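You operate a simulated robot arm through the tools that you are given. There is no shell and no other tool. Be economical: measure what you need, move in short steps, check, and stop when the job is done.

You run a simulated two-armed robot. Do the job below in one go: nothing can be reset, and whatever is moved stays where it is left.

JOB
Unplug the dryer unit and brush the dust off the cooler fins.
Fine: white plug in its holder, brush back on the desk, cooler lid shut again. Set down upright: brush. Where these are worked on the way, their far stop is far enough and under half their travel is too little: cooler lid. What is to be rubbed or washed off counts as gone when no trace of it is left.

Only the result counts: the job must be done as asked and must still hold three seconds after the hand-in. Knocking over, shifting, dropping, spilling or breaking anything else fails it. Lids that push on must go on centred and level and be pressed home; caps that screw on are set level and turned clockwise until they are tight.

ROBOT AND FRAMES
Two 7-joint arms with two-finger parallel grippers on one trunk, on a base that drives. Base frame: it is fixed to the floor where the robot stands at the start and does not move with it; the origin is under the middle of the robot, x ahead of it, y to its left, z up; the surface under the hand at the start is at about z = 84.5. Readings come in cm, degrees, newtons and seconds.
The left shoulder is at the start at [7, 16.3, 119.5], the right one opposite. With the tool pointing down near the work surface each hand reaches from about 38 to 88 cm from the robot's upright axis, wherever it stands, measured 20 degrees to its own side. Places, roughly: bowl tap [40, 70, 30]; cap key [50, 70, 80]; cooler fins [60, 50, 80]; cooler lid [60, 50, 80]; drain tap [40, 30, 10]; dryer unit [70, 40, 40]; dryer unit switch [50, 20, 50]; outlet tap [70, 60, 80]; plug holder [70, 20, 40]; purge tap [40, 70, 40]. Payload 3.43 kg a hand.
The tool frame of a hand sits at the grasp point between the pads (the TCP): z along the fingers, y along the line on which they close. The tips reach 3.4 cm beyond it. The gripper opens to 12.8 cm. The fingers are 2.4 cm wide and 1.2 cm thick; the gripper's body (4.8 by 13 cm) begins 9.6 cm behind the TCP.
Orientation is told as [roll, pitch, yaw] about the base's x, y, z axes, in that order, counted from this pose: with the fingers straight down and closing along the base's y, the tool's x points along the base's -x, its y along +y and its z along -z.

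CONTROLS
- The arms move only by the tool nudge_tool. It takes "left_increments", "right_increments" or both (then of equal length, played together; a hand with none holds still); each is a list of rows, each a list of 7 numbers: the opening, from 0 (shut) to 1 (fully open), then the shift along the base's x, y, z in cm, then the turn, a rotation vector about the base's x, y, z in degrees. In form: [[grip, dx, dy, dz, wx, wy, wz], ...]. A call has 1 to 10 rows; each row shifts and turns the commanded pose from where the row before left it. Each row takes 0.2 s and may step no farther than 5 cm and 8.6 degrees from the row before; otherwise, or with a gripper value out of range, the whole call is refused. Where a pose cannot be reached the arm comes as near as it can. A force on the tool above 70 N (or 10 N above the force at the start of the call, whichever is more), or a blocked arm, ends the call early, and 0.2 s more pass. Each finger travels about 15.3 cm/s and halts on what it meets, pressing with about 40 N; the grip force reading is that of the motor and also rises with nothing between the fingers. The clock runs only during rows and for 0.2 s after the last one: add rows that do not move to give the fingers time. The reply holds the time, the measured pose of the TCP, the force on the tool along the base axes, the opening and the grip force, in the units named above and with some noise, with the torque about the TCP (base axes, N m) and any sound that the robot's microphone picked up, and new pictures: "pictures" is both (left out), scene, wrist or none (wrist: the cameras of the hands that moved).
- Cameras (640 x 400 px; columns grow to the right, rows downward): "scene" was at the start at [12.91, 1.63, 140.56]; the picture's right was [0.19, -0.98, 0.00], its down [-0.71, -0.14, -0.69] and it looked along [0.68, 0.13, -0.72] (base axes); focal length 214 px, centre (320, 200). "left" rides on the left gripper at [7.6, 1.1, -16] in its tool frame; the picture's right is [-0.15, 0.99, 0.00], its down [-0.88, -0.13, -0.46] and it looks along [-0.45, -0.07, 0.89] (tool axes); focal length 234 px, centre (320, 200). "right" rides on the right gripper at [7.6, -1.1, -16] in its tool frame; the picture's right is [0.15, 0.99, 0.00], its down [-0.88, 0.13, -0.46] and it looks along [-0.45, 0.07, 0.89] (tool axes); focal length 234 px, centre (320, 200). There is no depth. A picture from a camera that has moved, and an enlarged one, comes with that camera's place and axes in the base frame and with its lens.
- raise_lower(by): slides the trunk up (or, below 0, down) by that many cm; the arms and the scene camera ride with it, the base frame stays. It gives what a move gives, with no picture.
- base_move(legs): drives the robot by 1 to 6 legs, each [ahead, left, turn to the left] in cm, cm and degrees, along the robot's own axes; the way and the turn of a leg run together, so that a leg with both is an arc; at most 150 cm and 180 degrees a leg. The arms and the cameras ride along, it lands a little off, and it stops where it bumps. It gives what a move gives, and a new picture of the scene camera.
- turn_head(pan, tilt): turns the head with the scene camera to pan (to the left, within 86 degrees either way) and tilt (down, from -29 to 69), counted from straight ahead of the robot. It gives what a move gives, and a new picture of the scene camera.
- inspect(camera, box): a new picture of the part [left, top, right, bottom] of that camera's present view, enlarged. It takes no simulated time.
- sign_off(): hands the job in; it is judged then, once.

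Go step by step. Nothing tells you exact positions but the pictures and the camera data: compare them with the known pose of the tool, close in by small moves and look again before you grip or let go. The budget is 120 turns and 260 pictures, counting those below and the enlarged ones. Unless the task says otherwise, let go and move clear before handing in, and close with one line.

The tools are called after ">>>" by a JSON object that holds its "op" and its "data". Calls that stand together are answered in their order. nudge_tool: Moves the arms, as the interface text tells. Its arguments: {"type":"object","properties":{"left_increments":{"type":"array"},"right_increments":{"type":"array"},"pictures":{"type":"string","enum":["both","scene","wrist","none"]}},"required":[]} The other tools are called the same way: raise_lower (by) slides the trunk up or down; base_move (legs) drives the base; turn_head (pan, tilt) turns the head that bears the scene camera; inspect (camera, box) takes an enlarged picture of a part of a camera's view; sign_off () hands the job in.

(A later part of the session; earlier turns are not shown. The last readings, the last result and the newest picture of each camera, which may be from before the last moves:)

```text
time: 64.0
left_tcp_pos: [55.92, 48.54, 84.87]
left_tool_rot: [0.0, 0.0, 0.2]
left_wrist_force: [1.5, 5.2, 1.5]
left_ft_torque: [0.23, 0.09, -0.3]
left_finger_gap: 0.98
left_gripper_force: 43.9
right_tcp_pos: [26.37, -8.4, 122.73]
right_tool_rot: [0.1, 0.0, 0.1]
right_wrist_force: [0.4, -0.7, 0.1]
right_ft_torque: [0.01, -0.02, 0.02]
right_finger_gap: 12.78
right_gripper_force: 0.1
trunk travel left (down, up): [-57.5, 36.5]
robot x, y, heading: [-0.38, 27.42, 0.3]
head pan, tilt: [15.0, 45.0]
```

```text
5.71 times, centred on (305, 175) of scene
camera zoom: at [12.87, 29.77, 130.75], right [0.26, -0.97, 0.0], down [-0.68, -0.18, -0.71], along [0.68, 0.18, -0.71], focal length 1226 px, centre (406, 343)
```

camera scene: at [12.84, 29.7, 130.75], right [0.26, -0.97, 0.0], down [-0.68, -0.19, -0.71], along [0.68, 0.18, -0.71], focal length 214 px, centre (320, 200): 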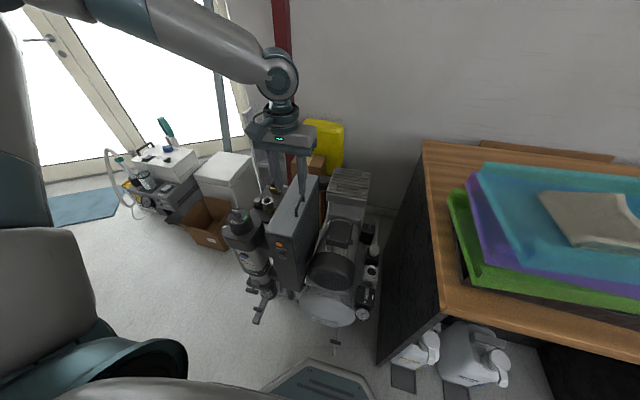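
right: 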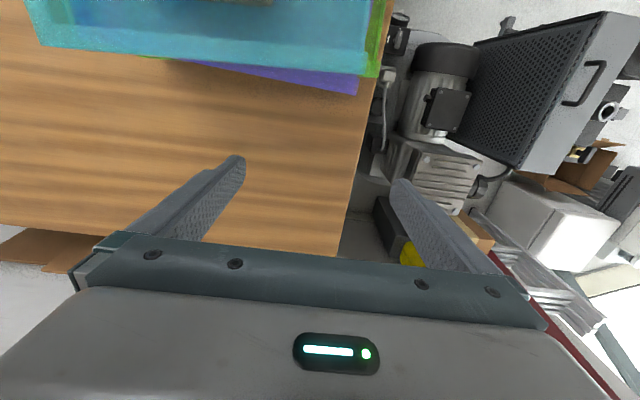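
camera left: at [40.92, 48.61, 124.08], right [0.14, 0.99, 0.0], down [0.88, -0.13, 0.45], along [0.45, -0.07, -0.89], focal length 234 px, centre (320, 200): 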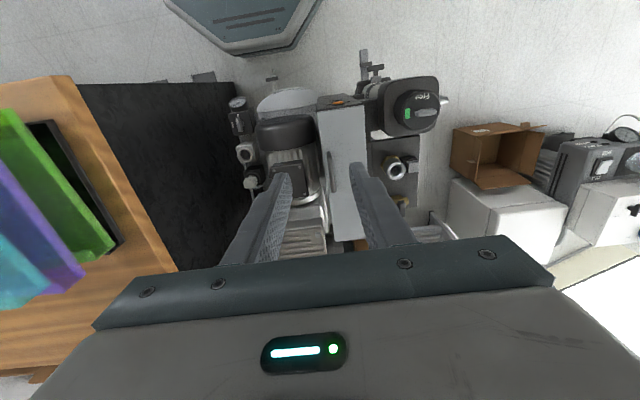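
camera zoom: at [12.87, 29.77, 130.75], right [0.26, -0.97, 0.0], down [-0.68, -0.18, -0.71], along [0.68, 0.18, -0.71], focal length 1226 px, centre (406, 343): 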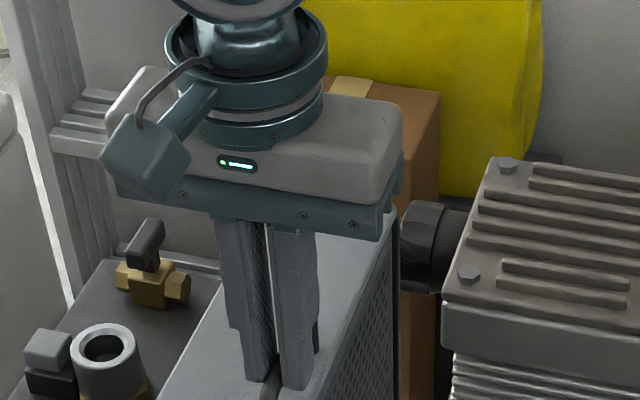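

Bar gripped (1.0 cm). Opening the lid along the hinge arc with gradual wrist roll; first few steps, then check.

>>> {"op": "nudge_tool", "data": {"left_increments": [[0.02, 0, 0.7, 0.95, -4, 0, 0], [0.02, 0, 0.84, 0.85, -4, 0, 0], [0.02, 0, 0.94, 0.73, -4, 0, 0], [0.02, 0, 1.04, 0.61, -4, 0, 0]], "pictures": "scene"}}

>>> {"op": "inspect", "data": {"camera": "scene", "box": [250, 120, 350, 220]}}

```text
time: 65.0
left_tcp_pos: [56.01, 51.97, 88.07]
left_tool_rot: [-16.2, 0.0, 0.1]
left_wrist_force: [0.0, 2.9, -6.6]
left_ft_torque: [0.12, -0.4, -0.25]
left_finger_gap: 0.96
left_gripper_force: 43.4
right_tcp_pos: [26.37, -8.27, 122.72]
right_tool_rot: [-0.1, 0.0, 0.1]
right_wrist_force: [0.2, 0.4, 0.0]
right_ft_torque: [-0.06, 0.03, 0.02]
right_finger_gap: 12.78
right_gripper_force: 0.1
trunk travel left (down, up): [-57.5, 36.5]
robot x, y, heading: [-0.19, 27.5, 0.0]
head pan, tilt: [15.0, 45.0]
camera scene: at [12.89, 29.84, 130.74], right [0.26, -0.97, 0.0], down [-0.68, -0.19, -0.71], along [0.68, 0.18, -0.71], focal length 214 px, centre (320, 200)
```

scene: 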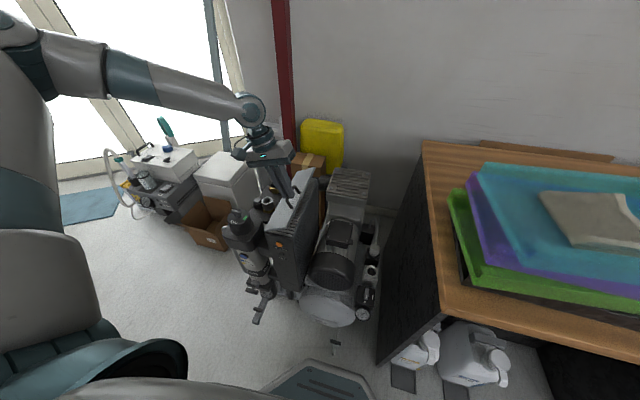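

```text
4.00 times, centred on (300, 170) of scene
camera zoom: at [12.89, 29.84, 130.74], right [0.26, -0.97, 0.0], down [-0.68, -0.19, -0.71], along [0.68, 0.18, -0.71], focal length 858 px, centre (400, 320)
```

zoom: 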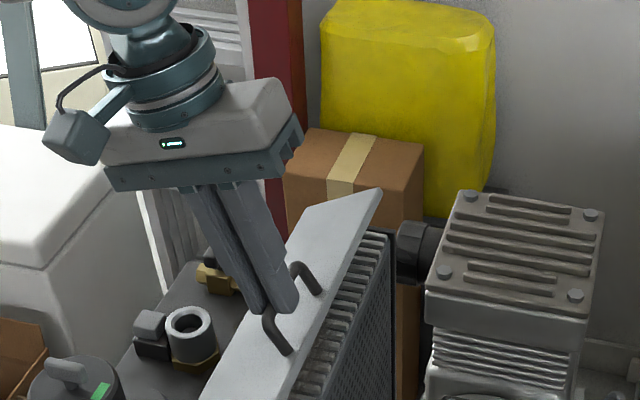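

The lid is opening and fins show below. Continuing the arc.

>>> {"op": "nudge_tool", "data": {"left_increments": [[0.02, 0, 1.12, 0.47, -4, 0, 0], [0.02, 0, 1.17, 0.31, -4, 0, 0], [0.02, 0, 1.22, 0.16, -4, 0, 0], [0.02, 0, 1.23, 0.01, -4, 0, 0]], "pictures": "none"}}

>>> {"op": "inspect", "data": {"camera": "scene", "box": [240, 120, 340, 220]}}

```text
time: 66.0
left_tcp_pos: [56.04, 56.54, 89.14]
left_tool_rot: [-32.2, -0.3, 0.1]
left_wrist_force: [2.6, -3.1, 12.8]
left_ft_torque: [-0.36, -0.52, -0.06]
left_finger_gap: 0.94
left_gripper_force: 43.7
right_tcp_pos: [26.38, -8.55, 122.68]
right_tool_rot: [0.1, 0.0, 0.2]
right_wrist_force: [1.0, 0.7, 0.1]
right_ft_torque: [0.0, 0.0, 0.04]
right_finger_gap: 12.81
right_gripper_force: 0.0
trunk travel left (down, up): [-57.5, 36.5]
robot x, y, heading: [0.18, 27.63, 0.0]
head pan, tilt: [15.0, 45.0]
```

```text
4.00 times, centred on (290, 170) of scene
camera zoom: at [12.75, 29.67, 130.8], right [0.26, -0.97, 0.0], down [-0.68, -0.18, -0.71], along [0.68, 0.18, -0.71], focal length 858 px, centre (440, 320)
```

zoom: 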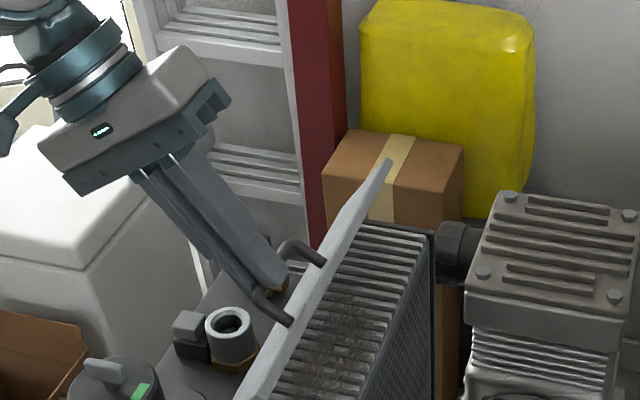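

>>> {"op": "nudge_tool", "data": {"left_increments": [[0.02, 0, 1.22, 0.05, -4, 0, 0], [0.02, 0, 1.2, -0.2, -4, 0, 0], [0.02, 0, 1.2, -0.45, -4, 0, 0]], "pictures": "none"}}

>>> {"op": "inspect", "data": {"camera": "scene", "box": [230, 120, 330, 220]}}

```text
time: 66.8
left_tcp_pos: [56.05, 60.24, 88.59]
left_tool_rot: [-44.1, -0.2, 0.3]
left_wrist_force: [8.1, 6.1, 28.8]
left_ft_torque: [-0.59, -0.9, 0.08]
left_finger_gap: 0.96
left_gripper_force: 43.6
right_tcp_pos: [26.22, -8.56, 122.72]
right_tool_rot: [0.1, -0.1, 0.1]
right_wrist_force: [0.1, 0.5, 0.4]
right_ft_torque: [-0.01, 0.01, 0.02]
right_finger_gap: 12.82
right_gripper_force: 0.1
trunk travel left (down, up): [-57.5, 36.5]
robot x, y, heading: [-0.14, 27.4, 0.3]
head pan, tilt: [15.0, 45.0]
```

```text
4.00 times, centred on (280, 170) of scene
camera zoom: at [12.68, 29.72, 130.8], right [0.26, -0.97, 0.0], down [-0.68, -0.18, -0.71], along [0.68, 0.18, -0.71], focal length 858 px, centre (480, 320)
```

zoom: 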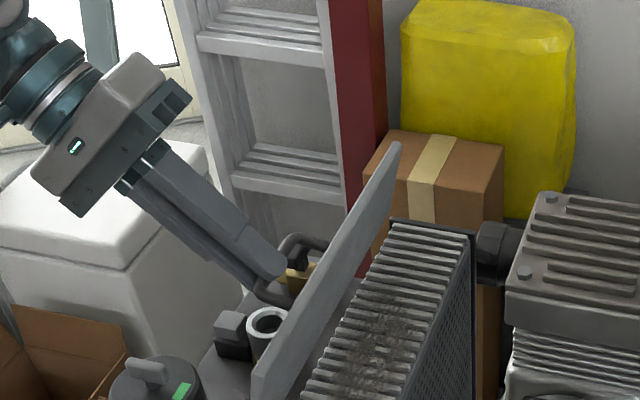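

>>> {"op": "nudge_tool", "data": {"left_increments": [[0.02, 0, 0.8, 0.3, -3, 0, 0], [0.02, 0, 0.8, -0.1, -3, 0, 0]], "pictures": "none"}}

>>> {"op": "inspect", "data": {"camera": "scene", "box": [230, 120, 330, 220]}}

```text
time: 67.5
left_tcp_pos: [56.02, 61.82, 87.98]
left_tool_rot: [-49.8, 0.4, -0.2]
left_wrist_force: [10.0, -8.5, -20.0]
left_ft_torque: [0.29, -1.41, 0.03]
left_finger_gap: 0.97
left_gripper_force: 43.6
right_tcp_pos: [26.71, -8.58, 122.59]
right_tool_rot: [-0.1, 0.1, 0.1]
right_wrist_force: [0.0, -0.7, -0.9]
right_ft_torque: [-0.01, -0.02, 0.0]
right_finger_gap: 12.77
right_gripper_force: 0.1
trunk travel left (down, up): [-57.5, 36.5]
robot x, y, heading: [-0.11, 27.71, -0.1]
head pan, tilt: [15.0, 45.0]
```

```text
4.00 times, centred on (280, 170) of scene
camera zoom: at [13.16, 29.68, 130.65], right [0.26, -0.97, 0.0], down [-0.68, -0.18, -0.71], along [0.68, 0.18, -0.71], focal length 858 px, centre (480, 320)
```

zoom: 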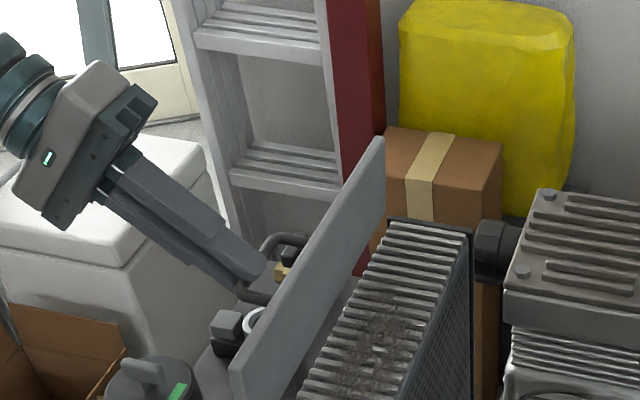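

>>> {"op": "nudge_tool", "data": {"left_increments": [[0.02, 0, 0.6, -0.7, -3, 0, 0], [0.02, 0, 0.6, -0.7, -3, 0, 0]], "pictures": "none"}}

>>> {"op": "inspect", "data": {"camera": "scene", "box": [230, 120, 330, 220]}}

```text
time: 68.0
left_tcp_pos: [56.03, 62.91, 87.26]
left_tool_rot: [-55.7, 0.1, 0.2]
left_wrist_force: [15.5, -5.7, -8.9]
left_ft_torque: [0.16, -0.53, -0.84]
left_finger_gap: 0.97
left_gripper_force: 43.4
left hand out of reach, approached as far as the arm can: row 2
right_tcp_pos: [26.63, -8.41, 122.59]
right_tool_rot: [0.1, 0.1, 0.1]
right_wrist_force: [-0.6, 0.1, 0.6]
right_ft_torque: [0.03, -0.04, -0.02]
right_finger_gap: 12.8
right_gripper_force: 0.0
trunk travel left (down, up): [-57.5, 36.5]
robot x, y, heading: [-0.07, 27.36, 0.2]
head pan, tilt: [15.0, 45.0]
```

```text
4.00 times, centred on (280, 170) of scene
camera zoom: at [13.14, 29.69, 130.73], right [0.26, -0.97, 0.0], down [-0.68, -0.18, -0.71], along [0.68, 0.18, -0.71], focal length 858 px, centre (480, 320)
```

zoom: 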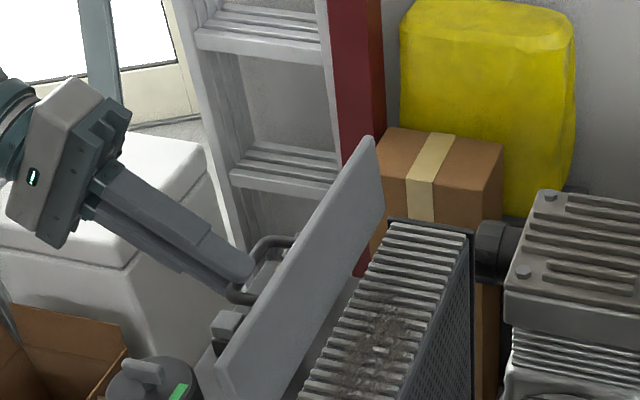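

The lid is well past vertical. Releasing and backing out along the finger axis.

>>> {"op": "nudge_tool", "data": {"left_increments": [[0.12, 0, 0, 0, 0, 0, 0], [0.2, 0, 0, 0, 0, 0, 0], [0.2, 0, 1.2, 1.0, 0, 0, 0], [0.2, 0, 1.2, 1.0, 0, 0, 0], [0.2, 0, 1.4, 1.4, 3, 0, 0], [0.2, 0, 1, 2, 5, 0, 0], [0.2, 0, 0, 4, 6, 0, 0], [0.2, 0, 0, 4, 6, 0, 0]], "pictures": "none"}}

>>> {"op": "inspect", "data": {"camera": "scene", "box": [220, 90, 350, 220]}}

```text
time: 69.8
left_tcp_pos: [55.72, 67.81, 100.74]
left_tool_rot: [-35.8, 0.0, 0.2]
left_wrist_force: [0.1, 0.6, -0.6]
left_ft_torque: [0.03, 0.0, 0.01]
left_finger_gap: 2.57
left_gripper_force: 0.0
right_tcp_pos: [26.32, -8.61, 122.57]
right_tool_rot: [0.1, 0.0, 0.1]
right_wrist_force: [-0.1, 0.3, -0.1]
right_ft_torque: [0.0, -0.01, 0.0]
right_finger_gap: 12.8
right_gripper_force: 0.1
trunk travel left (down, up): [-57.5, 36.5]
robot x, y, heading: [-0.38, 27.4, 0.1]
head pan, tilt: [15.0, 45.0]
```

```text
3.08 times, centred on (285, 155) of scene
camera zoom: at [12.77, 29.54, 130.75], right [0.26, -0.97, 0.0], down [-0.68, -0.18, -0.71], along [0.68, 0.19, -0.71], focal length 660 px, centre (428, 338)
```

zoom: 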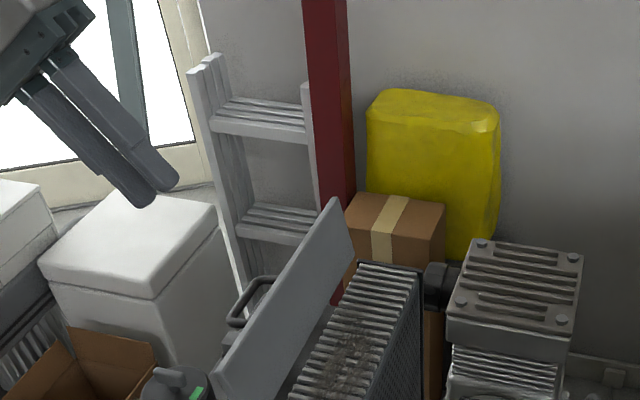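

The lid stays open by itself. I straighten and raise the left hand, then drive along the desk to fetch the brush.

>>> {"op": "nudge_tool", "data": {"left_increments": [[0.6, -1, -1.5, 2.5, 6, 0, 0], [0.6, -2, -1.5, 2.5, 6, 0, 0], [0.6, -2, -1.5, 2.5, 6, 0, 0], [0.6, -2, -1.5, 2.5, 6, 0, 0], [0.6, -2, -1.5, 2.5, 6, 0, 0], [0.6, -2, -1.5, 2.5, 5.8, 0, 0]], "pictures": "wrist"}}

>>> {"op": "turn_head", "data": {"pan": -60, "tilt": 40}}

```text
time: 71.2
left_tcp_pos: [44.48, 58.67, 115.96]
left_tool_rot: [0.0, -0.1, 0.2]
left_wrist_force: [-0.2, -0.7, -0.1]
left_ft_torque: [0.05, -0.02, 0.02]
left_finger_gap: 7.68
left_gripper_force: 0.1
right_tcp_pos: [26.11, -8.67, 122.58]
right_tool_rot: [0.2, -0.1, 0.1]
right_wrist_force: [-0.1, -0.1, -0.2]
right_ft_torque: [0.07, -0.02, -0.04]
right_finger_gap: 12.81
right_gripper_force: 0.0
trunk travel left (down, up): [-57.5, 36.5]
robot x, y, heading: [0.06, 27.79, -0.1]
head pan, tilt: [15.0, 45.0]
camera left: at [36.83, 59.78, 131.91], right [0.14, 0.99, 0.0], down [0.88, -0.13, 0.46], along [0.45, -0.07, -0.89], focal length 234 px, centre (320, 200)
```

left: 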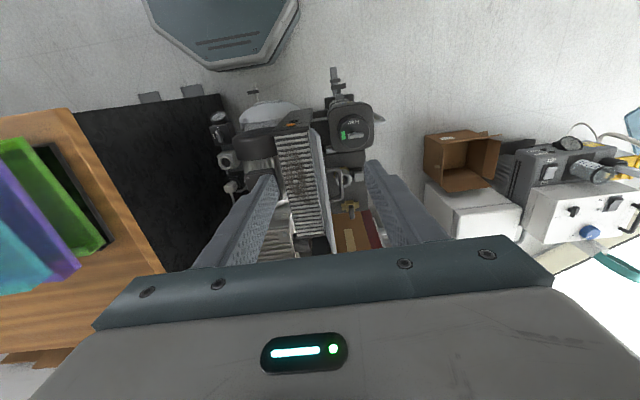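

```text
time: 72.7
left_tcp_pos: [44.53, 58.93, 115.92]
left_tool_rot: [-0.1, 0.1, 0.2]
left_wrist_force: [0.4, 0.4, 0.4]
left_ft_torque: [-0.03, -0.01, 0.04]
left_finger_gap: 7.69
left_gripper_force: 0.0
right_tcp_pos: [26.54, -8.49, 122.64]
right_tool_rot: [0.1, 0.0, 0.1]
right_wrist_force: [-0.3, 0.2, 0.6]
right_ft_torque: [0.0, 0.0, 0.01]
right_finger_gap: 12.78
right_gripper_force: 0.1
trunk travel left (down, up): [-57.5, 36.5]
robot x, y, heading: [0.13, 27.77, -0.1]
head pan, tilt: [-60.0, 40.0]
camera scene: at [9.26, 20.22, 131.47], right [-0.86, -0.5, 0.0], down [-0.32, 0.56, -0.77], along [0.38, -0.66, -0.64], focal length 214 px, centre (320, 200)
```

scene: 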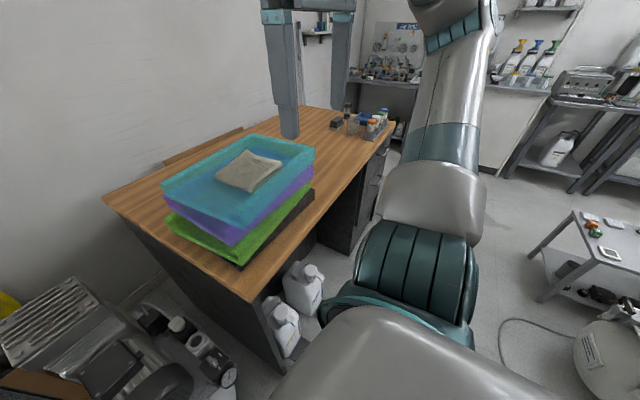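

Path along the desk front is clear; I raise the trunk for extra clearance over the trays, then drive.

>>> {"op": "raise_lower", "data": {"by": 18}}

>>> {"op": "base_move", "data": {"legs": [[0, -70, 0]]}}

>>> {"op": "base_move", "data": {"legs": [[0, -65, 0]]}}

>>> {"op": "turn_head", "data": {"pan": 10, "tilt": 50}}

```text
time: 74.7
left_tcp_pos: [44.58, 58.91, 133.89]
left_tool_rot: [-0.2, 0.0, 0.1]
left_wrist_force: [-0.3, 0.3, 0.0]
left_ft_torque: [0.01, -0.02, -0.02]
left_finger_gap: 7.68
left_gripper_force: 0.1
right_tcp_pos: [26.44, -8.53, 140.7]
right_tool_rot: [0.1, -0.1, 0.2]
right_wrist_force: [-0.6, -0.3, 0.1]
right_ft_torque: [0.01, -0.05, 0.0]
right_finger_gap: 12.8
right_gripper_force: 0.0
trunk travel left (down, up): [-75.5, 18.5]
robot x, y, heading: [-0.19, 27.23, -0.1]
head pan, tilt: [-60.0, 40.0]
```

```text
time: 78.6
left_tcp_pos: [44.75, -10.77, 133.94]
left_tool_rot: [-0.2, 0.1, 0.3]
left_wrist_force: [-0.2, -0.4, -0.4]
left_ft_torque: [-0.04, -0.01, 0.01]
left_finger_gap: 7.67
left_gripper_force: 0.3
right_tcp_pos: [26.74, -78.33, 140.58]
right_tool_rot: [0.0, -0.1, 0.4]
right_wrist_force: [-0.1, 0.1, -0.3]
right_ft_torque: [-0.02, -0.02, -0.01]
right_finger_gap: 12.8
right_gripper_force: 0.0
trunk travel left (down, up): [-75.5, 18.5]
robot x, y, heading: [0.27, -42.37, 0.2]
head pan, tilt: [-60.0, 40.0]
camera scene: at [9.52, -49.65, 149.48], right [-0.86, -0.5, 0.0], down [-0.32, 0.55, -0.77], along [0.39, -0.66, -0.64], focal length 214 px, centre (320, 200)
```

scene: 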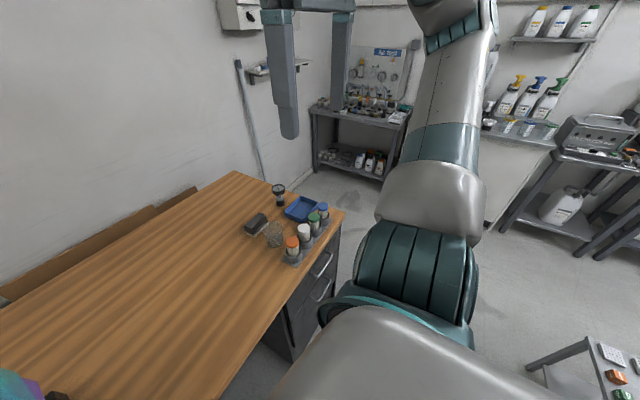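

```text
time: 82.2
left_tcp_pos: [45.03, -76.09, 133.84]
left_tool_rot: [-0.2, 0.1, 0.2]
left_wrist_force: [1.0, 0.7, -0.4]
left_ft_torque: [0.02, -0.01, -0.01]
left_finger_gap: 7.71
left_gripper_force: 0.1
right_tcp_pos: [27.14, -143.71, 140.88]
right_tool_rot: [0.0, -0.1, 0.3]
right_wrist_force: [-0.3, 0.0, 0.3]
right_ft_torque: [-0.01, -0.01, -0.02]
right_finger_gap: 12.79
right_gripper_force: 0.0
trunk travel left (down, up): [-75.5, 18.5]
robot x, y, heading: [0.77, -107.86, 0.3]
head pan, tilt: [-60.0, 40.0]
camera scene: at [9.86, -114.9, 149.48], right [-0.86, -0.5, 0.0], down [-0.32, 0.55, -0.77], along [0.39, -0.66, -0.64], focal length 214 px, centre (320, 200)
```

scene: 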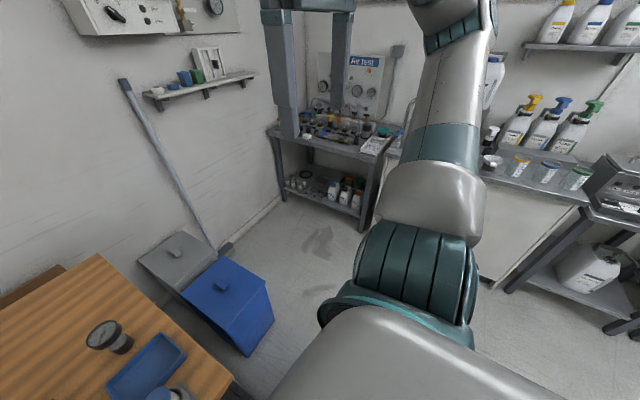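

```text
time: 83.6
left_tcp_pos: [45.01, -76.23, 133.82]
left_tool_rot: [-0.2, 0.0, 0.3]
left_wrist_force: [-0.3, 0.3, 0.5]
left_ft_torque: [0.02, -0.01, 0.03]
left_finger_gap: 7.68
left_gripper_force: 0.1
right_tcp_pos: [27.13, -143.64, 140.67]
right_tool_rot: [0.1, 0.0, 0.3]
right_wrist_force: [-0.1, -0.1, 0.0]
right_ft_torque: [0.02, 0.0, -0.01]
right_finger_gap: 12.8
right_gripper_force: 0.1
trunk travel left (down, up): [-75.5, 18.5]
robot x, y, heading: [0.53, -107.86, 0.4]
head pan, tilt: [10.0, 50.0]
camera scene: at [13.14, -106.32, 148.06], right [0.18, -0.98, 0.0], down [-0.75, -0.14, -0.64], along [0.63, 0.11, -0.77], focal length 214 px, centre (320, 200)
```

scene: 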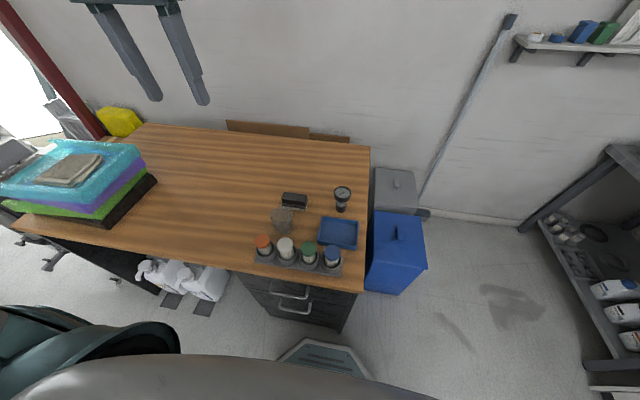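

Brush seen at about [61,-88]. Moving the left hand over it, and lowering the trunk.

>>> {"op": "inspect", "data": {"camera": "scene", "box": [240, 160, 370, 280]}}

>>> {"op": "nudge_tool", "data": {"left_increments": [[0.6, 2, -2.5, 0, 0, 0, 0], [0.6, 2, -2.5, 0, 0, 0, 0], [0.6, 2, -2.5, 0, 0, 0, 0], [0.6, 2, -2.5, 0, 0, 0, 0], [0.6, 2, -2, 0, 0, 0, 0]], "pictures": "none"}}

>>> {"op": "raise_lower", "data": {"by": -22}}

>>> {"op": "inspect", "data": {"camera": "left", "box": [220, 40, 420, 240]}}

```text
3.33 times, centred on (305, 220) of scene
camera zoom: at [13.14, -106.32, 148.06], right [0.18, -0.98, 0.0], down [-0.75, -0.14, -0.64], along [0.63, 0.11, -0.77], focal length 715 px, centre (370, 133)
```

zoom: 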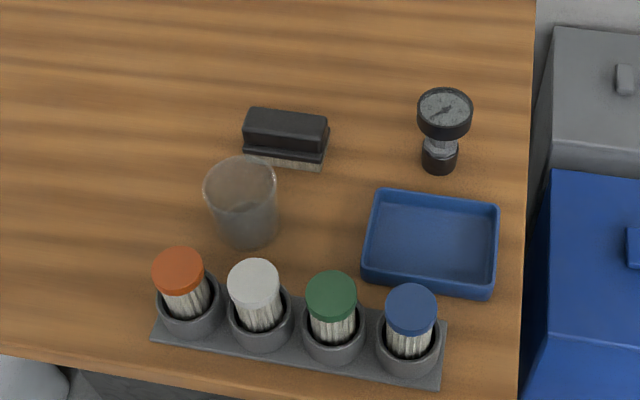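

```text
time: 84.8
left_tcp_pos: [55.47, -88.41, 133.83]
left_tool_rot: [-0.2, 0.1, 0.4]
left_wrist_force: [0.1, 0.6, 0.3]
left_ft_torque: [0.0, 0.01, -0.01]
left_finger_gap: 7.68
left_gripper_force: 0.1
right_tcp_pos: [27.25, -143.76, 140.64]
right_tool_rot: [0.1, 0.1, 0.2]
right_wrist_force: [0.7, 0.4, 0.0]
right_ft_torque: [0.01, 0.07, 0.0]
right_finger_gap: 12.8
right_gripper_force: 0.0
trunk travel left (down, up): [-75.5, 18.5]
robot x, y, heading: [0.23, -107.78, 0.1]
head pan, tilt: [10.0, 50.0]
```

```text
time: 87.1
left_tcp_pos: [55.09, -88.27, 111.89]
left_tool_rot: [-0.2, 0.1, 0.3]
left_wrist_force: [0.1, 0.0, 0.1]
left_ft_torque: [0.0, 0.0, 0.02]
left_finger_gap: 7.65
left_gripper_force: 0.0
right_tcp_pos: [27.17, -143.62, 118.68]
right_tool_rot: [0.1, 0.0, 0.3]
right_wrist_force: [-0.9, 0.7, 0.2]
right_ft_torque: [0.0, 0.02, 0.0]
right_finger_gap: 12.81
right_gripper_force: 0.1
trunk travel left (down, up): [-53.5, 40.5]
robot x, y, heading: [0.47, -107.7, 0.2]
head pan, tilt: [10.0, 50.0]
```

```text
2.00 times, centred on (320, 140) of left
camera zoom: at [47.52, -87.18, 127.78], right [0.14, 0.99, 0.0], down [0.88, -0.12, 0.46], along [0.45, -0.07, -0.89], focal length 468 px, centre (320, 320)
```

zoom: 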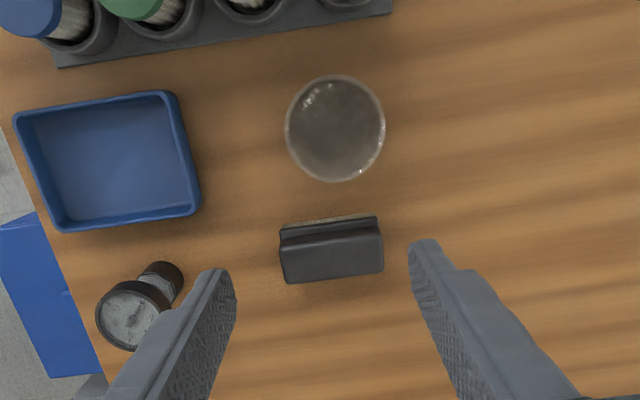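

The brush is about 8.7 cm long along y, at ≈[60.9,−88.4], with a glass just in front of it. I'll grip it at its ends (closing along y), away from the glass.

>>> {"op": "nudge_tool", "data": {"left_increments": [[0.9, 2.8, 0, 0, 0, 0, 0], [0.9, 2.8, 0, 0, 0, 0, 0], [0.9, 0, 0, -4, 0, 0, 0], [0.9, 0, 0, -4, 0, 0, 0], [0.9, 0, 0, -4, 0, 0, 0]], "pictures": "none"}}

>>> {"op": "inspect", "data": {"camera": "left", "box": [220, 60, 420, 240]}}

>>> {"op": "inspect", "data": {"camera": "scene", "box": [240, 130, 370, 260]}}

```text
time: 88.3
left_tcp_pos: [59.62, -87.82, 99.6]
left_tool_rot: [-0.1, -0.1, 0.4]
left_wrist_force: [1.3, -0.3, 0.0]
left_ft_torque: [-0.02, -0.02, 0.01]
left_finger_gap: 11.51
left_gripper_force: 0.0
left hand out of reach, approached as far as the arm can: row 2
right_tcp_pos: [27.06, -143.63, 118.68]
right_tool_rot: [0.0, 0.0, 0.3]
right_wrist_force: [-0.4, 0.6, -0.4]
right_ft_torque: [0.01, -0.01, -0.05]
right_finger_gap: 12.79
right_gripper_force: 0.0
trunk travel left (down, up): [-53.5, 40.5]
robot x, y, heading: [0.42, -107.59, 0.3]
head pan, tilt: [10.0, 50.0]
```

```text
2.22 times, centred on (320, 150) of left
camera zoom: at [52.09, -86.73, 115.53], right [0.14, 0.99, 0.0], down [0.88, -0.12, 0.46], along [0.45, -0.07, -0.89], focal length 520 px, centre (320, 311)
```

zoom: 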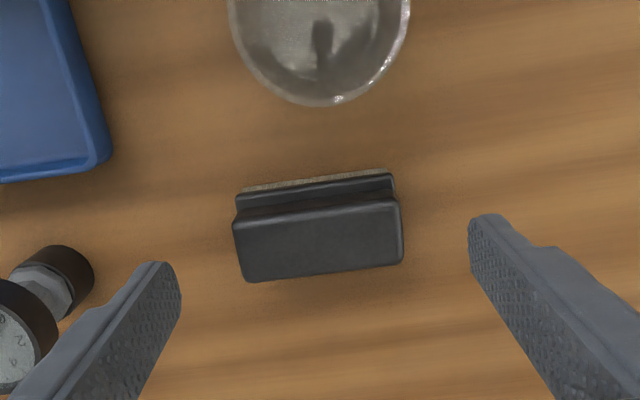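

```text
3.08 times, centred on (305, 195) of scene
camera zoom: at [13.13, -106.26, 126.06], right [0.18, -0.98, 0.0], down [-0.75, -0.14, -0.64], along [0.63, 0.12, -0.77], focal length 660 px, centre (366, 215)
```

zoom: 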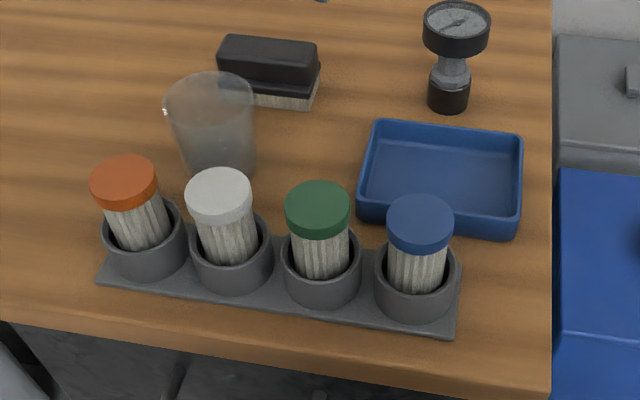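

>>> {"op": "nudge_tool", "data": {"left_increments": [[0.9, -2, 2.5, 2, 0, 0, 0], [0.9, 0, 2.5, 1, 0, 0, 0], [0.9, 0, 1, 0, 0, 0, 0]], "pictures": "none"}}

>>> {"op": "base_move", "data": {"legs": [[0, -6, 0]]}}

>>> {"op": "nudge_tool", "data": {"left_increments": [[0.9, 2, 0, -1.5, 0, 0, 0], [0.9, 1.5, -0.4, -1.5, 0, 0, 0]], "pictures": "none"}}

>>> {"op": "inspect", "data": {"camera": "left", "box": [220, 60, 420, 240]}}

```text
time: 89.1
left_tcp_pos: [57.47, -81.75, 102.64]
left_tool_rot: [-0.3, -0.1, 0.4]
left_wrist_force: [-0.3, 0.6, 1.1]
left_ft_torque: [0.03, -0.01, -0.02]
left_finger_gap: 11.51
left_gripper_force: 0.0
right_tcp_pos: [27.14, -143.73, 118.62]
right_tool_rot: [0.0, 0.0, 0.3]
right_wrist_force: [-0.3, 0.2, -0.3]
right_ft_torque: [-0.01, 0.0, 0.03]
right_finger_gap: 12.81
right_gripper_force: 0.0
trunk travel left (down, up): [-53.5, 40.5]
robot x, y, heading: [0.45, -108.01, 0.4]
head pan, tilt: [10.0, 50.0]
```

```text
time: 90.1
left_tcp_pos: [57.55, -87.6, 102.7]
left_tool_rot: [-0.3, -0.1, 0.4]
left_wrist_force: [0.5, -0.5, -0.3]
left_ft_torque: [0.0, -0.03, 0.0]
left_finger_gap: 11.51
left_gripper_force: 0.0
right_tcp_pos: [27.27, -149.54, 118.72]
right_tool_rot: [0.1, 0.0, 0.4]
right_wrist_force: [-0.1, 0.5, 0.0]
right_ft_torque: [0.0, 0.0, 0.0]
right_finger_gap: 12.8
right_gripper_force: 0.1
trunk travel left (down, up): [-53.5, 40.5]
robot x, y, heading: [0.93, -113.71, 0.3]
head pan, tilt: [10.0, 50.0]
camera scene: at [13.2, -112.32, 126.06], right [0.18, -0.98, 0.0], down [-0.75, -0.14, -0.64], along [0.63, 0.12, -0.77], focal length 214 px, centre (320, 200)
```

scene: 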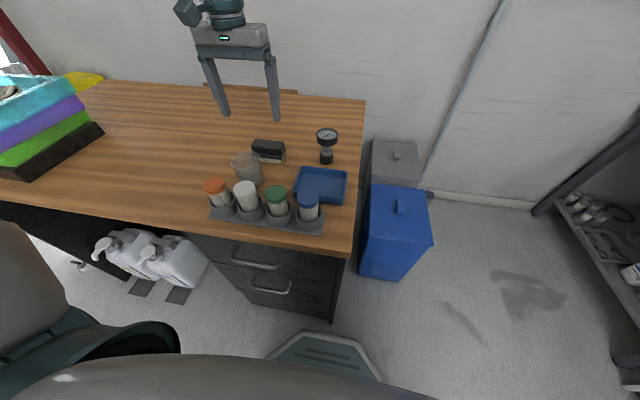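

```text
time: 90.7
left_tcp_pos: [60.96, -87.98, 99.56]
left_tool_rot: [0.0, 0.0, 0.5]
left_wrist_force: [-0.2, -0.9, -0.4]
left_ft_torque: [0.01, 0.02, 0.02]
left_finger_gap: 11.52
left_gripper_force: 0.1
right_tcp_pos: [27.32, -149.78, 118.68]
right_tool_rot: [0.2, 0.0, 0.3]
right_wrist_force: [-0.6, 0.3, -0.6]
right_ft_torque: [0.02, -0.01, -0.02]
right_finger_gap: 12.79
right_gripper_force: 0.0
trunk travel left (down, up): [-53.5, 40.5]
robot x, y, heading: [0.73, -113.82, 0.3]
head pan, tilt: [10.0, 50.0]
```

```text
2.22 times, centred on (320, 150) of left
camera zoom: at [53.5, -86.89, 115.52], right [0.14, 0.99, 0.0], down [0.88, -0.12, 0.46], along [0.45, -0.07, -0.89], focal length 520 px, centre (320, 311)
```

zoom: 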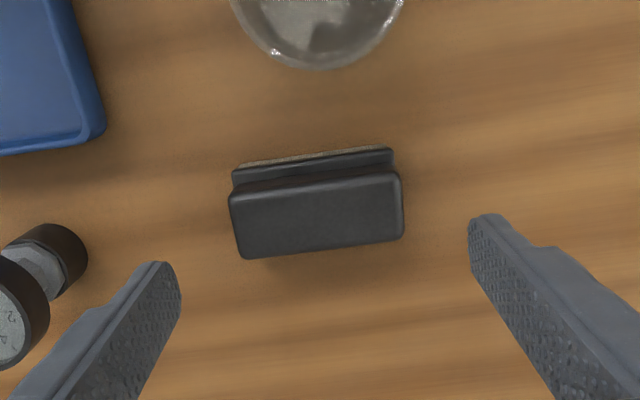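

Centred on the brush; descending.

>>> {"op": "nudge_tool", "data": {"left_increments": [[0.85, 0.1, -0.3, -3, 0, 0, 0], [0.85, 0, 0, -3, 0, 0, 0], [0.85, 0, 0, -2, 0, 0, 0], [0.85, 0, 0, -1.5, 0, 0, 0]], "pictures": "none"}}

>>> {"op": "inspect", "data": {"camera": "left", "box": [220, 60, 420, 240]}}

>>> {"op": "inspect", "data": {"camera": "scene", "box": [200, 90, 330, 210]}}

```text
time: 91.7
left_tcp_pos: [61.32, -88.35, 89.97]
left_tool_rot: [-0.3, -0.1, 0.4]
left_wrist_force: [-0.2, 0.5, 0.0]
left_ft_torque: [0.02, 0.0, 0.0]
left_finger_gap: 10.88
left_gripper_force: 0.0
right_tcp_pos: [27.25, -149.61, 118.69]
right_tool_rot: [0.1, -0.1, 0.4]
right_wrist_force: [-0.1, -0.5, -0.5]
right_ft_torque: [-0.03, -0.02, 0.0]
right_finger_gap: 12.79
right_gripper_force: 0.0
trunk travel left (down, up): [-53.5, 40.5]
robot x, y, heading: [0.9, -113.65, 0.2]
head pan, tilt: [10.0, 50.0]
```

```text
2.22 times, centred on (320, 150) of left
camera zoom: at [53.59, -87.22, 105.87], right [0.14, 0.99, 0.0], down [0.88, -0.12, 0.46], along [0.45, -0.07, -0.89], focal length 520 px, centre (320, 311)
```

zoom: 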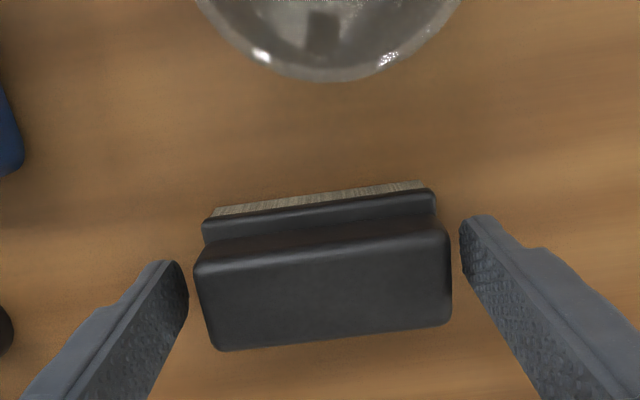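

```text
3.33 times, centred on (265, 150) of scene
camera zoom: at [13.23, -112.3, 126.05], right [0.18, -0.98, 0.0], down [-0.75, -0.14, -0.64], along [0.63, 0.12, -0.77], focal length 715 px, centre (503, 367)
```

zoom: 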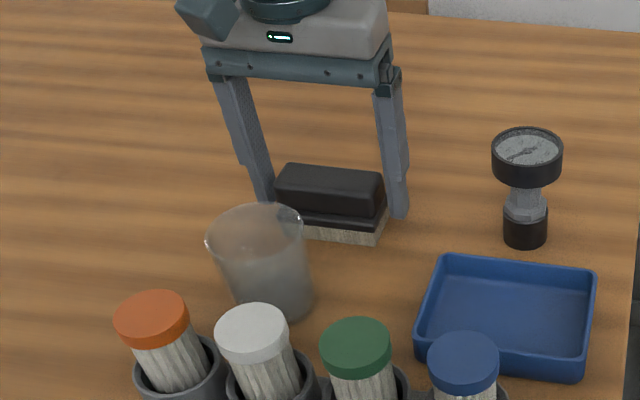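

Closing on the brush ends.

>>> {"op": "nudge_tool", "data": {"left_increments": [[0.75, -0.2, 0, 0, 0, 0, 0], [0.65, 0, 0, 0, 0, 0, 0], [0.6, 0, 0, 0, 0, 0, 0], [0.6, 0, 0, 0, 0, 0, 0]], "pictures": "none"}}

>>> {"op": "nudge_tool", "data": {"left_increments": [[0.55, 0, 0, 0, 0, 0, 0], [0.55, 0, 0, 1, 0, 0, 0], [0.55, 0, 0, 2, 0, 0, 0]], "pictures": "wrist"}}

>>> {"op": "inspect", "data": {"camera": "scene", "box": [200, 90, 330, 210]}}

```text
time: 92.7
left_tcp_pos: [60.97, -88.46, 90.02]
left_tool_rot: [-0.1, 0.0, 0.4]
left_wrist_force: [0.0, -0.2, 0.8]
left_ft_torque: [0.01, -0.05, -0.01]
left_finger_gap: 8.93
left_gripper_force: 39.4
right_tcp_pos: [27.14, -149.64, 118.66]
right_tool_rot: [0.1, 0.0, 0.4]
right_wrist_force: [-0.4, -0.2, 0.5]
right_ft_torque: [-0.02, 0.01, -0.01]
right_finger_gap: 12.79
right_gripper_force: 0.0
trunk travel left (down, up): [-53.5, 40.5]
robot x, y, heading: [0.37, -113.9, 0.5]
head pan, tilt: [10.0, 50.0]
```

```text
time: 93.5
left_tcp_pos: [60.98, -88.24, 93.14]
left_tool_rot: [-0.2, -0.1, 0.4]
left_wrist_force: [-0.1, -0.3, -0.5]
left_ft_torque: [-0.04, -0.04, -0.01]
left_finger_gap: 8.97
left_gripper_force: 40.3
right_tcp_pos: [27.26, -149.68, 118.76]
right_tool_rot: [0.1, 0.0, 0.3]
right_wrist_force: [0.0, -0.4, 0.4]
right_ft_torque: [-0.03, 0.01, 0.02]
right_finger_gap: 12.83
right_gripper_force: 0.0
trunk travel left (down, up): [-53.5, 40.5]
robot x, y, heading: [0.44, -113.88, 0.6]
head pan, tilt: [10.0, 50.0]
camera left: at [53.35, -87.27, 109.04], right [0.14, 0.99, 0.0], down [0.88, -0.12, 0.46], along [0.45, -0.07, -0.89], focal length 234 px, centre (320, 200)
```

left: 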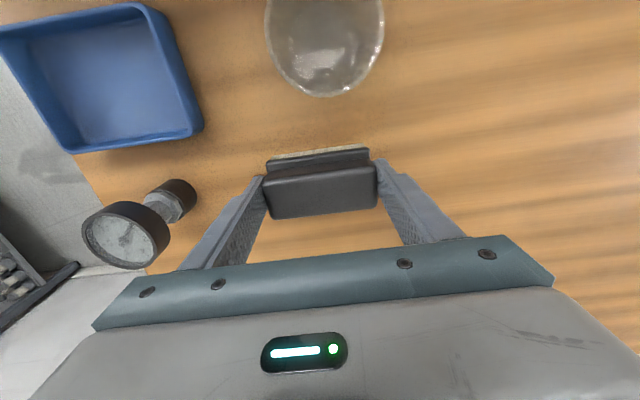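

```text
3.33 times, centred on (265, 150) of scene
camera zoom: at [13.14, -112.32, 126.06], right [0.18, -0.98, 0.0], down [-0.75, -0.14, -0.64], along [0.63, 0.12, -0.77], focal length 715 px, centre (503, 367)
```

zoom: 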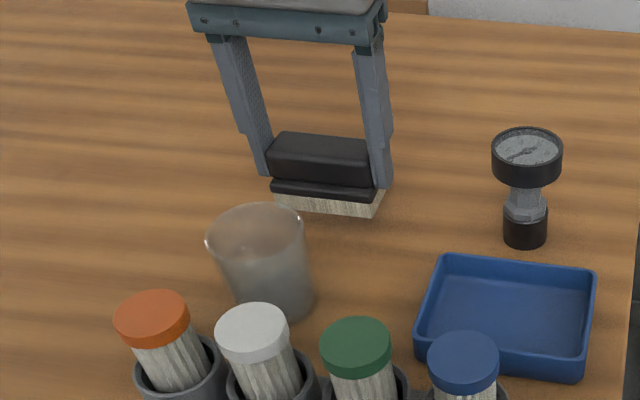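

Brush lifted cleanly (bristle bottom is 5.5 cm below TCP). Raising and driving back to the cooler.

>>> {"op": "nudge_tool", "data": {"left_increments": [[0.55, 0, 0, 4, 0, 0, 0], [0.55, 0, 0, 4, 0, 0, 0], [0.55, 0, 0, 4, 0, 0, 0], [0.55, -3, 0, 3, 0, 0, 0], [0.55, -4, 0, 0, 0, 0, 0], [0.55, -4, 0, 0, 0, 0, 0]], "pictures": "none"}}

>>> {"op": "raise_lower", "data": {"by": 22}}

>>> {"op": "base_move", "data": {"legs": [[0, 70, 0]]}}

>>> {"op": "base_move", "data": {"legs": [[0, 68, 0]]}}

```text
time: 94.9
left_tcp_pos: [49.7, -88.51, 108.17]
left_tool_rot: [-0.3, -0.1, 0.5]
left_wrist_force: [-0.4, 0.3, -0.9]
left_ft_torque: [0.01, -0.07, -0.01]
left_finger_gap: 8.93
left_gripper_force: 39.9
right_tcp_pos: [26.98, -149.6, 118.76]
right_tool_rot: [0.0, -0.1, 0.4]
right_wrist_force: [-1.0, -0.1, 0.5]
right_ft_torque: [0.05, -0.05, 0.02]
right_finger_gap: 12.76
right_gripper_force: 0.1
trunk travel left (down, up): [-53.5, 40.5]
robot x, y, heading: [0.86, -113.61, 0.4]
head pan, tilt: [10.0, 50.0]
```

```text
time: 97.2
left_tcp_pos: [49.87, -88.58, 130.14]
left_tool_rot: [-0.2, 0.0, 0.4]
left_wrist_force: [0.3, -0.2, -2.1]
left_ft_torque: [0.02, 0.03, -0.01]
left_finger_gap: 8.95
left_gripper_force: 40.1
right_tcp_pos: [27.18, -149.68, 140.71]
right_tool_rot: [0.1, 0.0, 0.5]
right_wrist_force: [-0.6, 0.2, 0.5]
right_ft_torque: [0.02, -0.02, 0.01]
right_finger_gap: 12.82
right_gripper_force: 0.0
trunk travel left (down, up): [-75.5, 18.5]
robot x, y, heading: [0.4, -113.87, 0.4]
head pan, tilt: [10.0, 50.0]
```

```text
time: 101.1
left_tcp_pos: [49.17, -18.03, 130.13]
left_tool_rot: [0.0, -0.1, 0.6]
left_wrist_force: [-0.5, 0.1, -0.6]
left_ft_torque: [0.01, -0.03, 0.0]
left_finger_gap: 8.94
left_gripper_force: 39.8
right_tcp_pos: [26.65, -79.19, 140.63]
right_tool_rot: [0.2, 0.1, 0.6]
right_wrist_force: [-0.4, -0.1, -0.4]
right_ft_torque: [0.0, 0.0, -0.01]
right_finger_gap: 12.79
right_gripper_force: 0.0
trunk travel left (down, up): [-75.5, 18.5]
robot x, y, heading: [-0.07, -43.46, 0.4]
head pan, tilt: [10.0, 50.0]
camera scene: at [12.62, -41.92, 148.06], right [0.18, -0.98, 0.0], down [-0.75, -0.14, -0.64], along [0.63, 0.12, -0.77], focal length 214 px, centre (320, 200)
```

scene: 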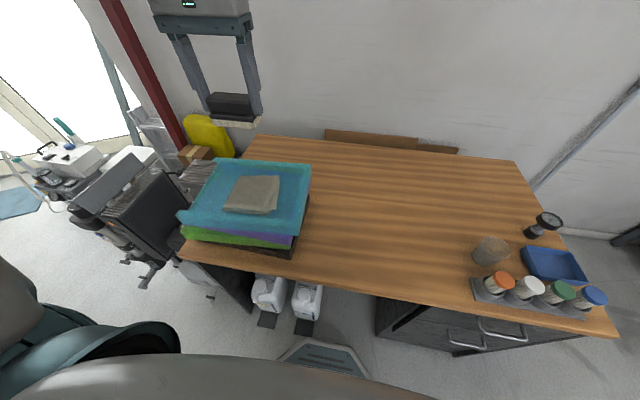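

```text
time: 104.8
left_tcp_pos: [47.71, 50.9, 130.07]
left_tool_rot: [0.0, 0.0, 1.3]
left_wrist_force: [-0.1, -0.5, -2.2]
left_ft_torque: [0.0, 0.03, 0.02]
left_finger_gap: 8.93
left_gripper_force: 40.1
right_tcp_pos: [26.09, -10.61, 140.75]
right_tool_rot: [0.1, -0.1, 1.4]
right_wrist_force: [0.4, 0.0, 0.1]
right_ft_torque: [-0.02, 0.03, 0.02]
right_finger_gap: 12.81
right_gripper_force: 0.0
trunk travel left (down, up): [-75.5, 18.5]
robot x, y, heading: [-1.05, 24.76, 1.6]
head pan, tilt: [10.0, 50.0]
camera scene: at [11.45, 26.47, 148.06], right [0.2, -0.98, 0.0], down [-0.75, -0.15, -0.64], along [0.63, 0.13, -0.77], focal length 214 px, centre (320, 200)
```

scene: 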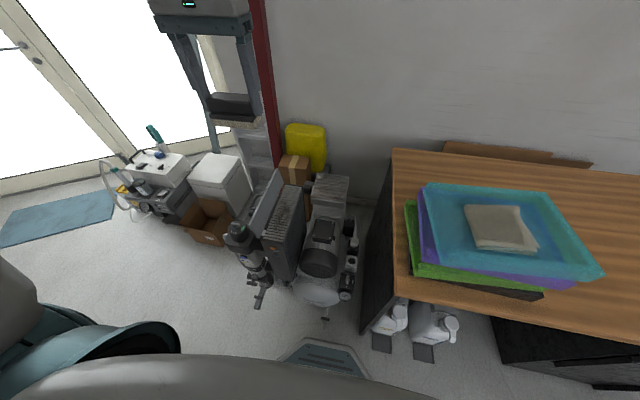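

Back at the cooler with the lid still open. Lowering the trunk and looking at fins and dust.

>>> {"op": "raise_lower", "data": {"by": -20}}

>>> {"op": "turn_head", "data": {"pan": 25, "tilt": 50}}

>>> {"op": "inspect", "data": {"camera": "scene", "box": [280, 110, 380, 210]}}

>>> {"op": "inspect", "data": {"camera": "left", "box": [220, 30, 420, 210]}}

```text
time: 107.0
left_tcp_pos: [47.71, 51.03, 110.06]
left_tool_rot: [-0.1, 0.0, 1.4]
left_wrist_force: [0.0, -0.1, -0.8]
left_ft_torque: [0.04, 0.01, 0.0]
left_finger_gap: 8.92
left_gripper_force: 39.8
right_tcp_pos: [26.17, -10.46, 120.78]
right_tool_rot: [0.1, 0.1, 1.4]
right_wrist_force: [0.4, -0.2, 0.6]
right_ft_torque: [0.0, 0.0, 0.01]
right_finger_gap: 12.8
right_gripper_force: 0.1
trunk travel left (down, up): [-55.5, 38.5]
robot x, y, heading: [-1.09, 25.07, 1.3]
head pan, tilt: [10.0, 50.0]
```

```text
time: 107.8
left_tcp_pos: [47.7, 51.1, 110.06]
left_tool_rot: [-0.1, -0.1, 1.3]
left_wrist_force: [0.1, -1.0, -0.8]
left_ft_torque: [-0.03, 0.0, -0.01]
left_finger_gap: 8.95
left_gripper_force: 40.0
right_tcp_pos: [26.15, -10.48, 120.71]
right_tool_rot: [0.1, 0.0, 1.3]
right_wrist_force: [-0.8, -0.2, -0.6]
right_ft_torque: [0.03, 0.02, 0.0]
right_finger_gap: 12.77
right_gripper_force: 0.1
trunk travel left (down, up): [-55.5, 38.5]
robot x, y, heading: [-1.77, 24.82, 1.6]
head pan, tilt: [25.0, 50.0]
camera scene: at [10.79, 28.46, 128.06], right [0.44, -0.9, 0.0], down [-0.69, -0.34, -0.64], along [0.58, 0.29, -0.77], focal length 214 px, centre (320, 200)
```

scene: 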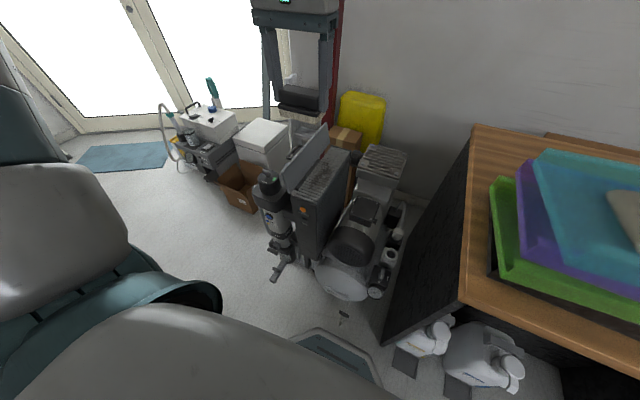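

```text
4.00 times, centred on (330, 160) of scene
camera zoom: at [10.79, 28.46, 128.06], right [0.44, -0.9, 0.0], down [-0.69, -0.34, -0.64], along [0.58, 0.29, -0.77], focal length 858 px, centre (280, 360)
```

zoom: 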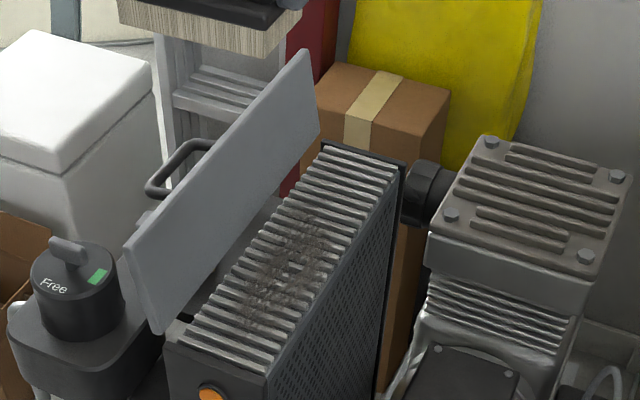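

```text
2.22 times, centred on (320, 120) of left
camera zoom: at [40.09, 52.01, 125.99], right [0.12, 0.99, 0.0], down [0.88, -0.11, 0.46], along [0.45, -0.06, -0.89], focal length 520 px, centre (320, 378)
```

zoom: 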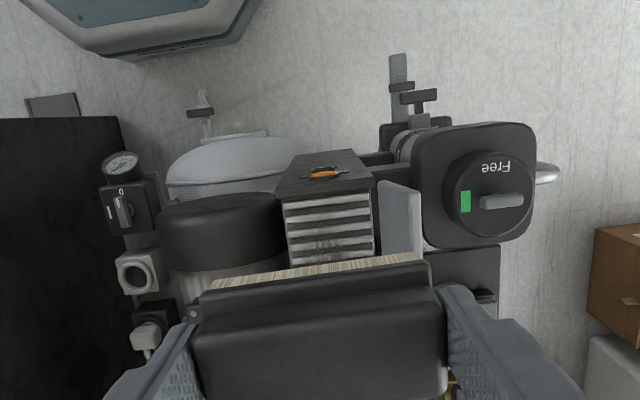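

Dust covers roughly x 49–65, y 47.5–53.5 on the fins. Positioning the brush above, aligned, slightly toward −y to keep clear of the lid.

>>> {"op": "nudge_tool", "data": {"left_increments": [[0.55, 2.5, -0.3, -3, 0, 0, -1.3], [0.55, 2.5, -0.3, -4, 0, 0, 0], [0.55, 2.5, -0.3, -4, 0, 0, 0], [0.55, 2.5, 0, -4, 0, 0, 0], [0.55, 0, 0, -4, 0, 0, 0], [0.55, 0, 0, -3, 0, 0, 0]], "pictures": "none"}}

>>> {"op": "inspect", "data": {"camera": "scene", "box": [280, 110, 380, 210]}}

>>> {"op": "inspect", "data": {"camera": "left", "box": [220, 30, 420, 210]}}

```text
time: 109.2
left_tcp_pos: [57.75, 50.0, 88.04]
left_tool_rot: [-0.1, 0.1, 0.0]
left_wrist_force: [-0.8, -0.4, -1.1]
left_ft_torque: [-0.02, 0.0, 0.02]
left_finger_gap: 8.95
left_gripper_force: 39.5
right_tcp_pos: [26.2, -10.46, 120.59]
right_tool_rot: [0.1, 0.2, 1.4]
right_wrist_force: [-0.4, -0.1, -0.9]
right_ft_torque: [-0.01, 0.03, -0.04]
right_finger_gap: 12.8
right_gripper_force: 0.1
trunk travel left (down, up): [-55.5, 38.5]
robot x, y, heading: [-0.78, 24.89, 1.3]
head pan, tilt: [25.0, 50.0]
```

```text
4.00 times, centred on (330, 160) of scene
camera zoom: at [10.89, 28.49, 128.05], right [0.44, -0.9, 0.0], down [-0.69, -0.34, -0.64], along [0.57, 0.29, -0.77], focal length 858 px, centre (280, 360)
```

zoom: 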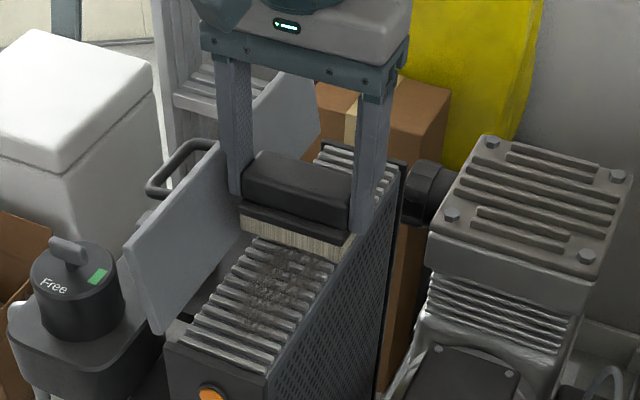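

```text
2.22 times, centred on (320, 120) of left
camera zoom: at [50.2, 51.19, 103.87], right [0.14, 0.99, 0.0], down [0.88, -0.13, 0.46], along [0.45, -0.07, -0.89], focal length 520 px, centre (320, 378)
```

zoom: 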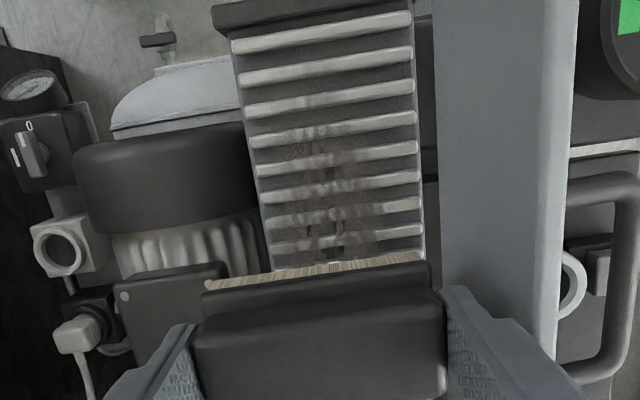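

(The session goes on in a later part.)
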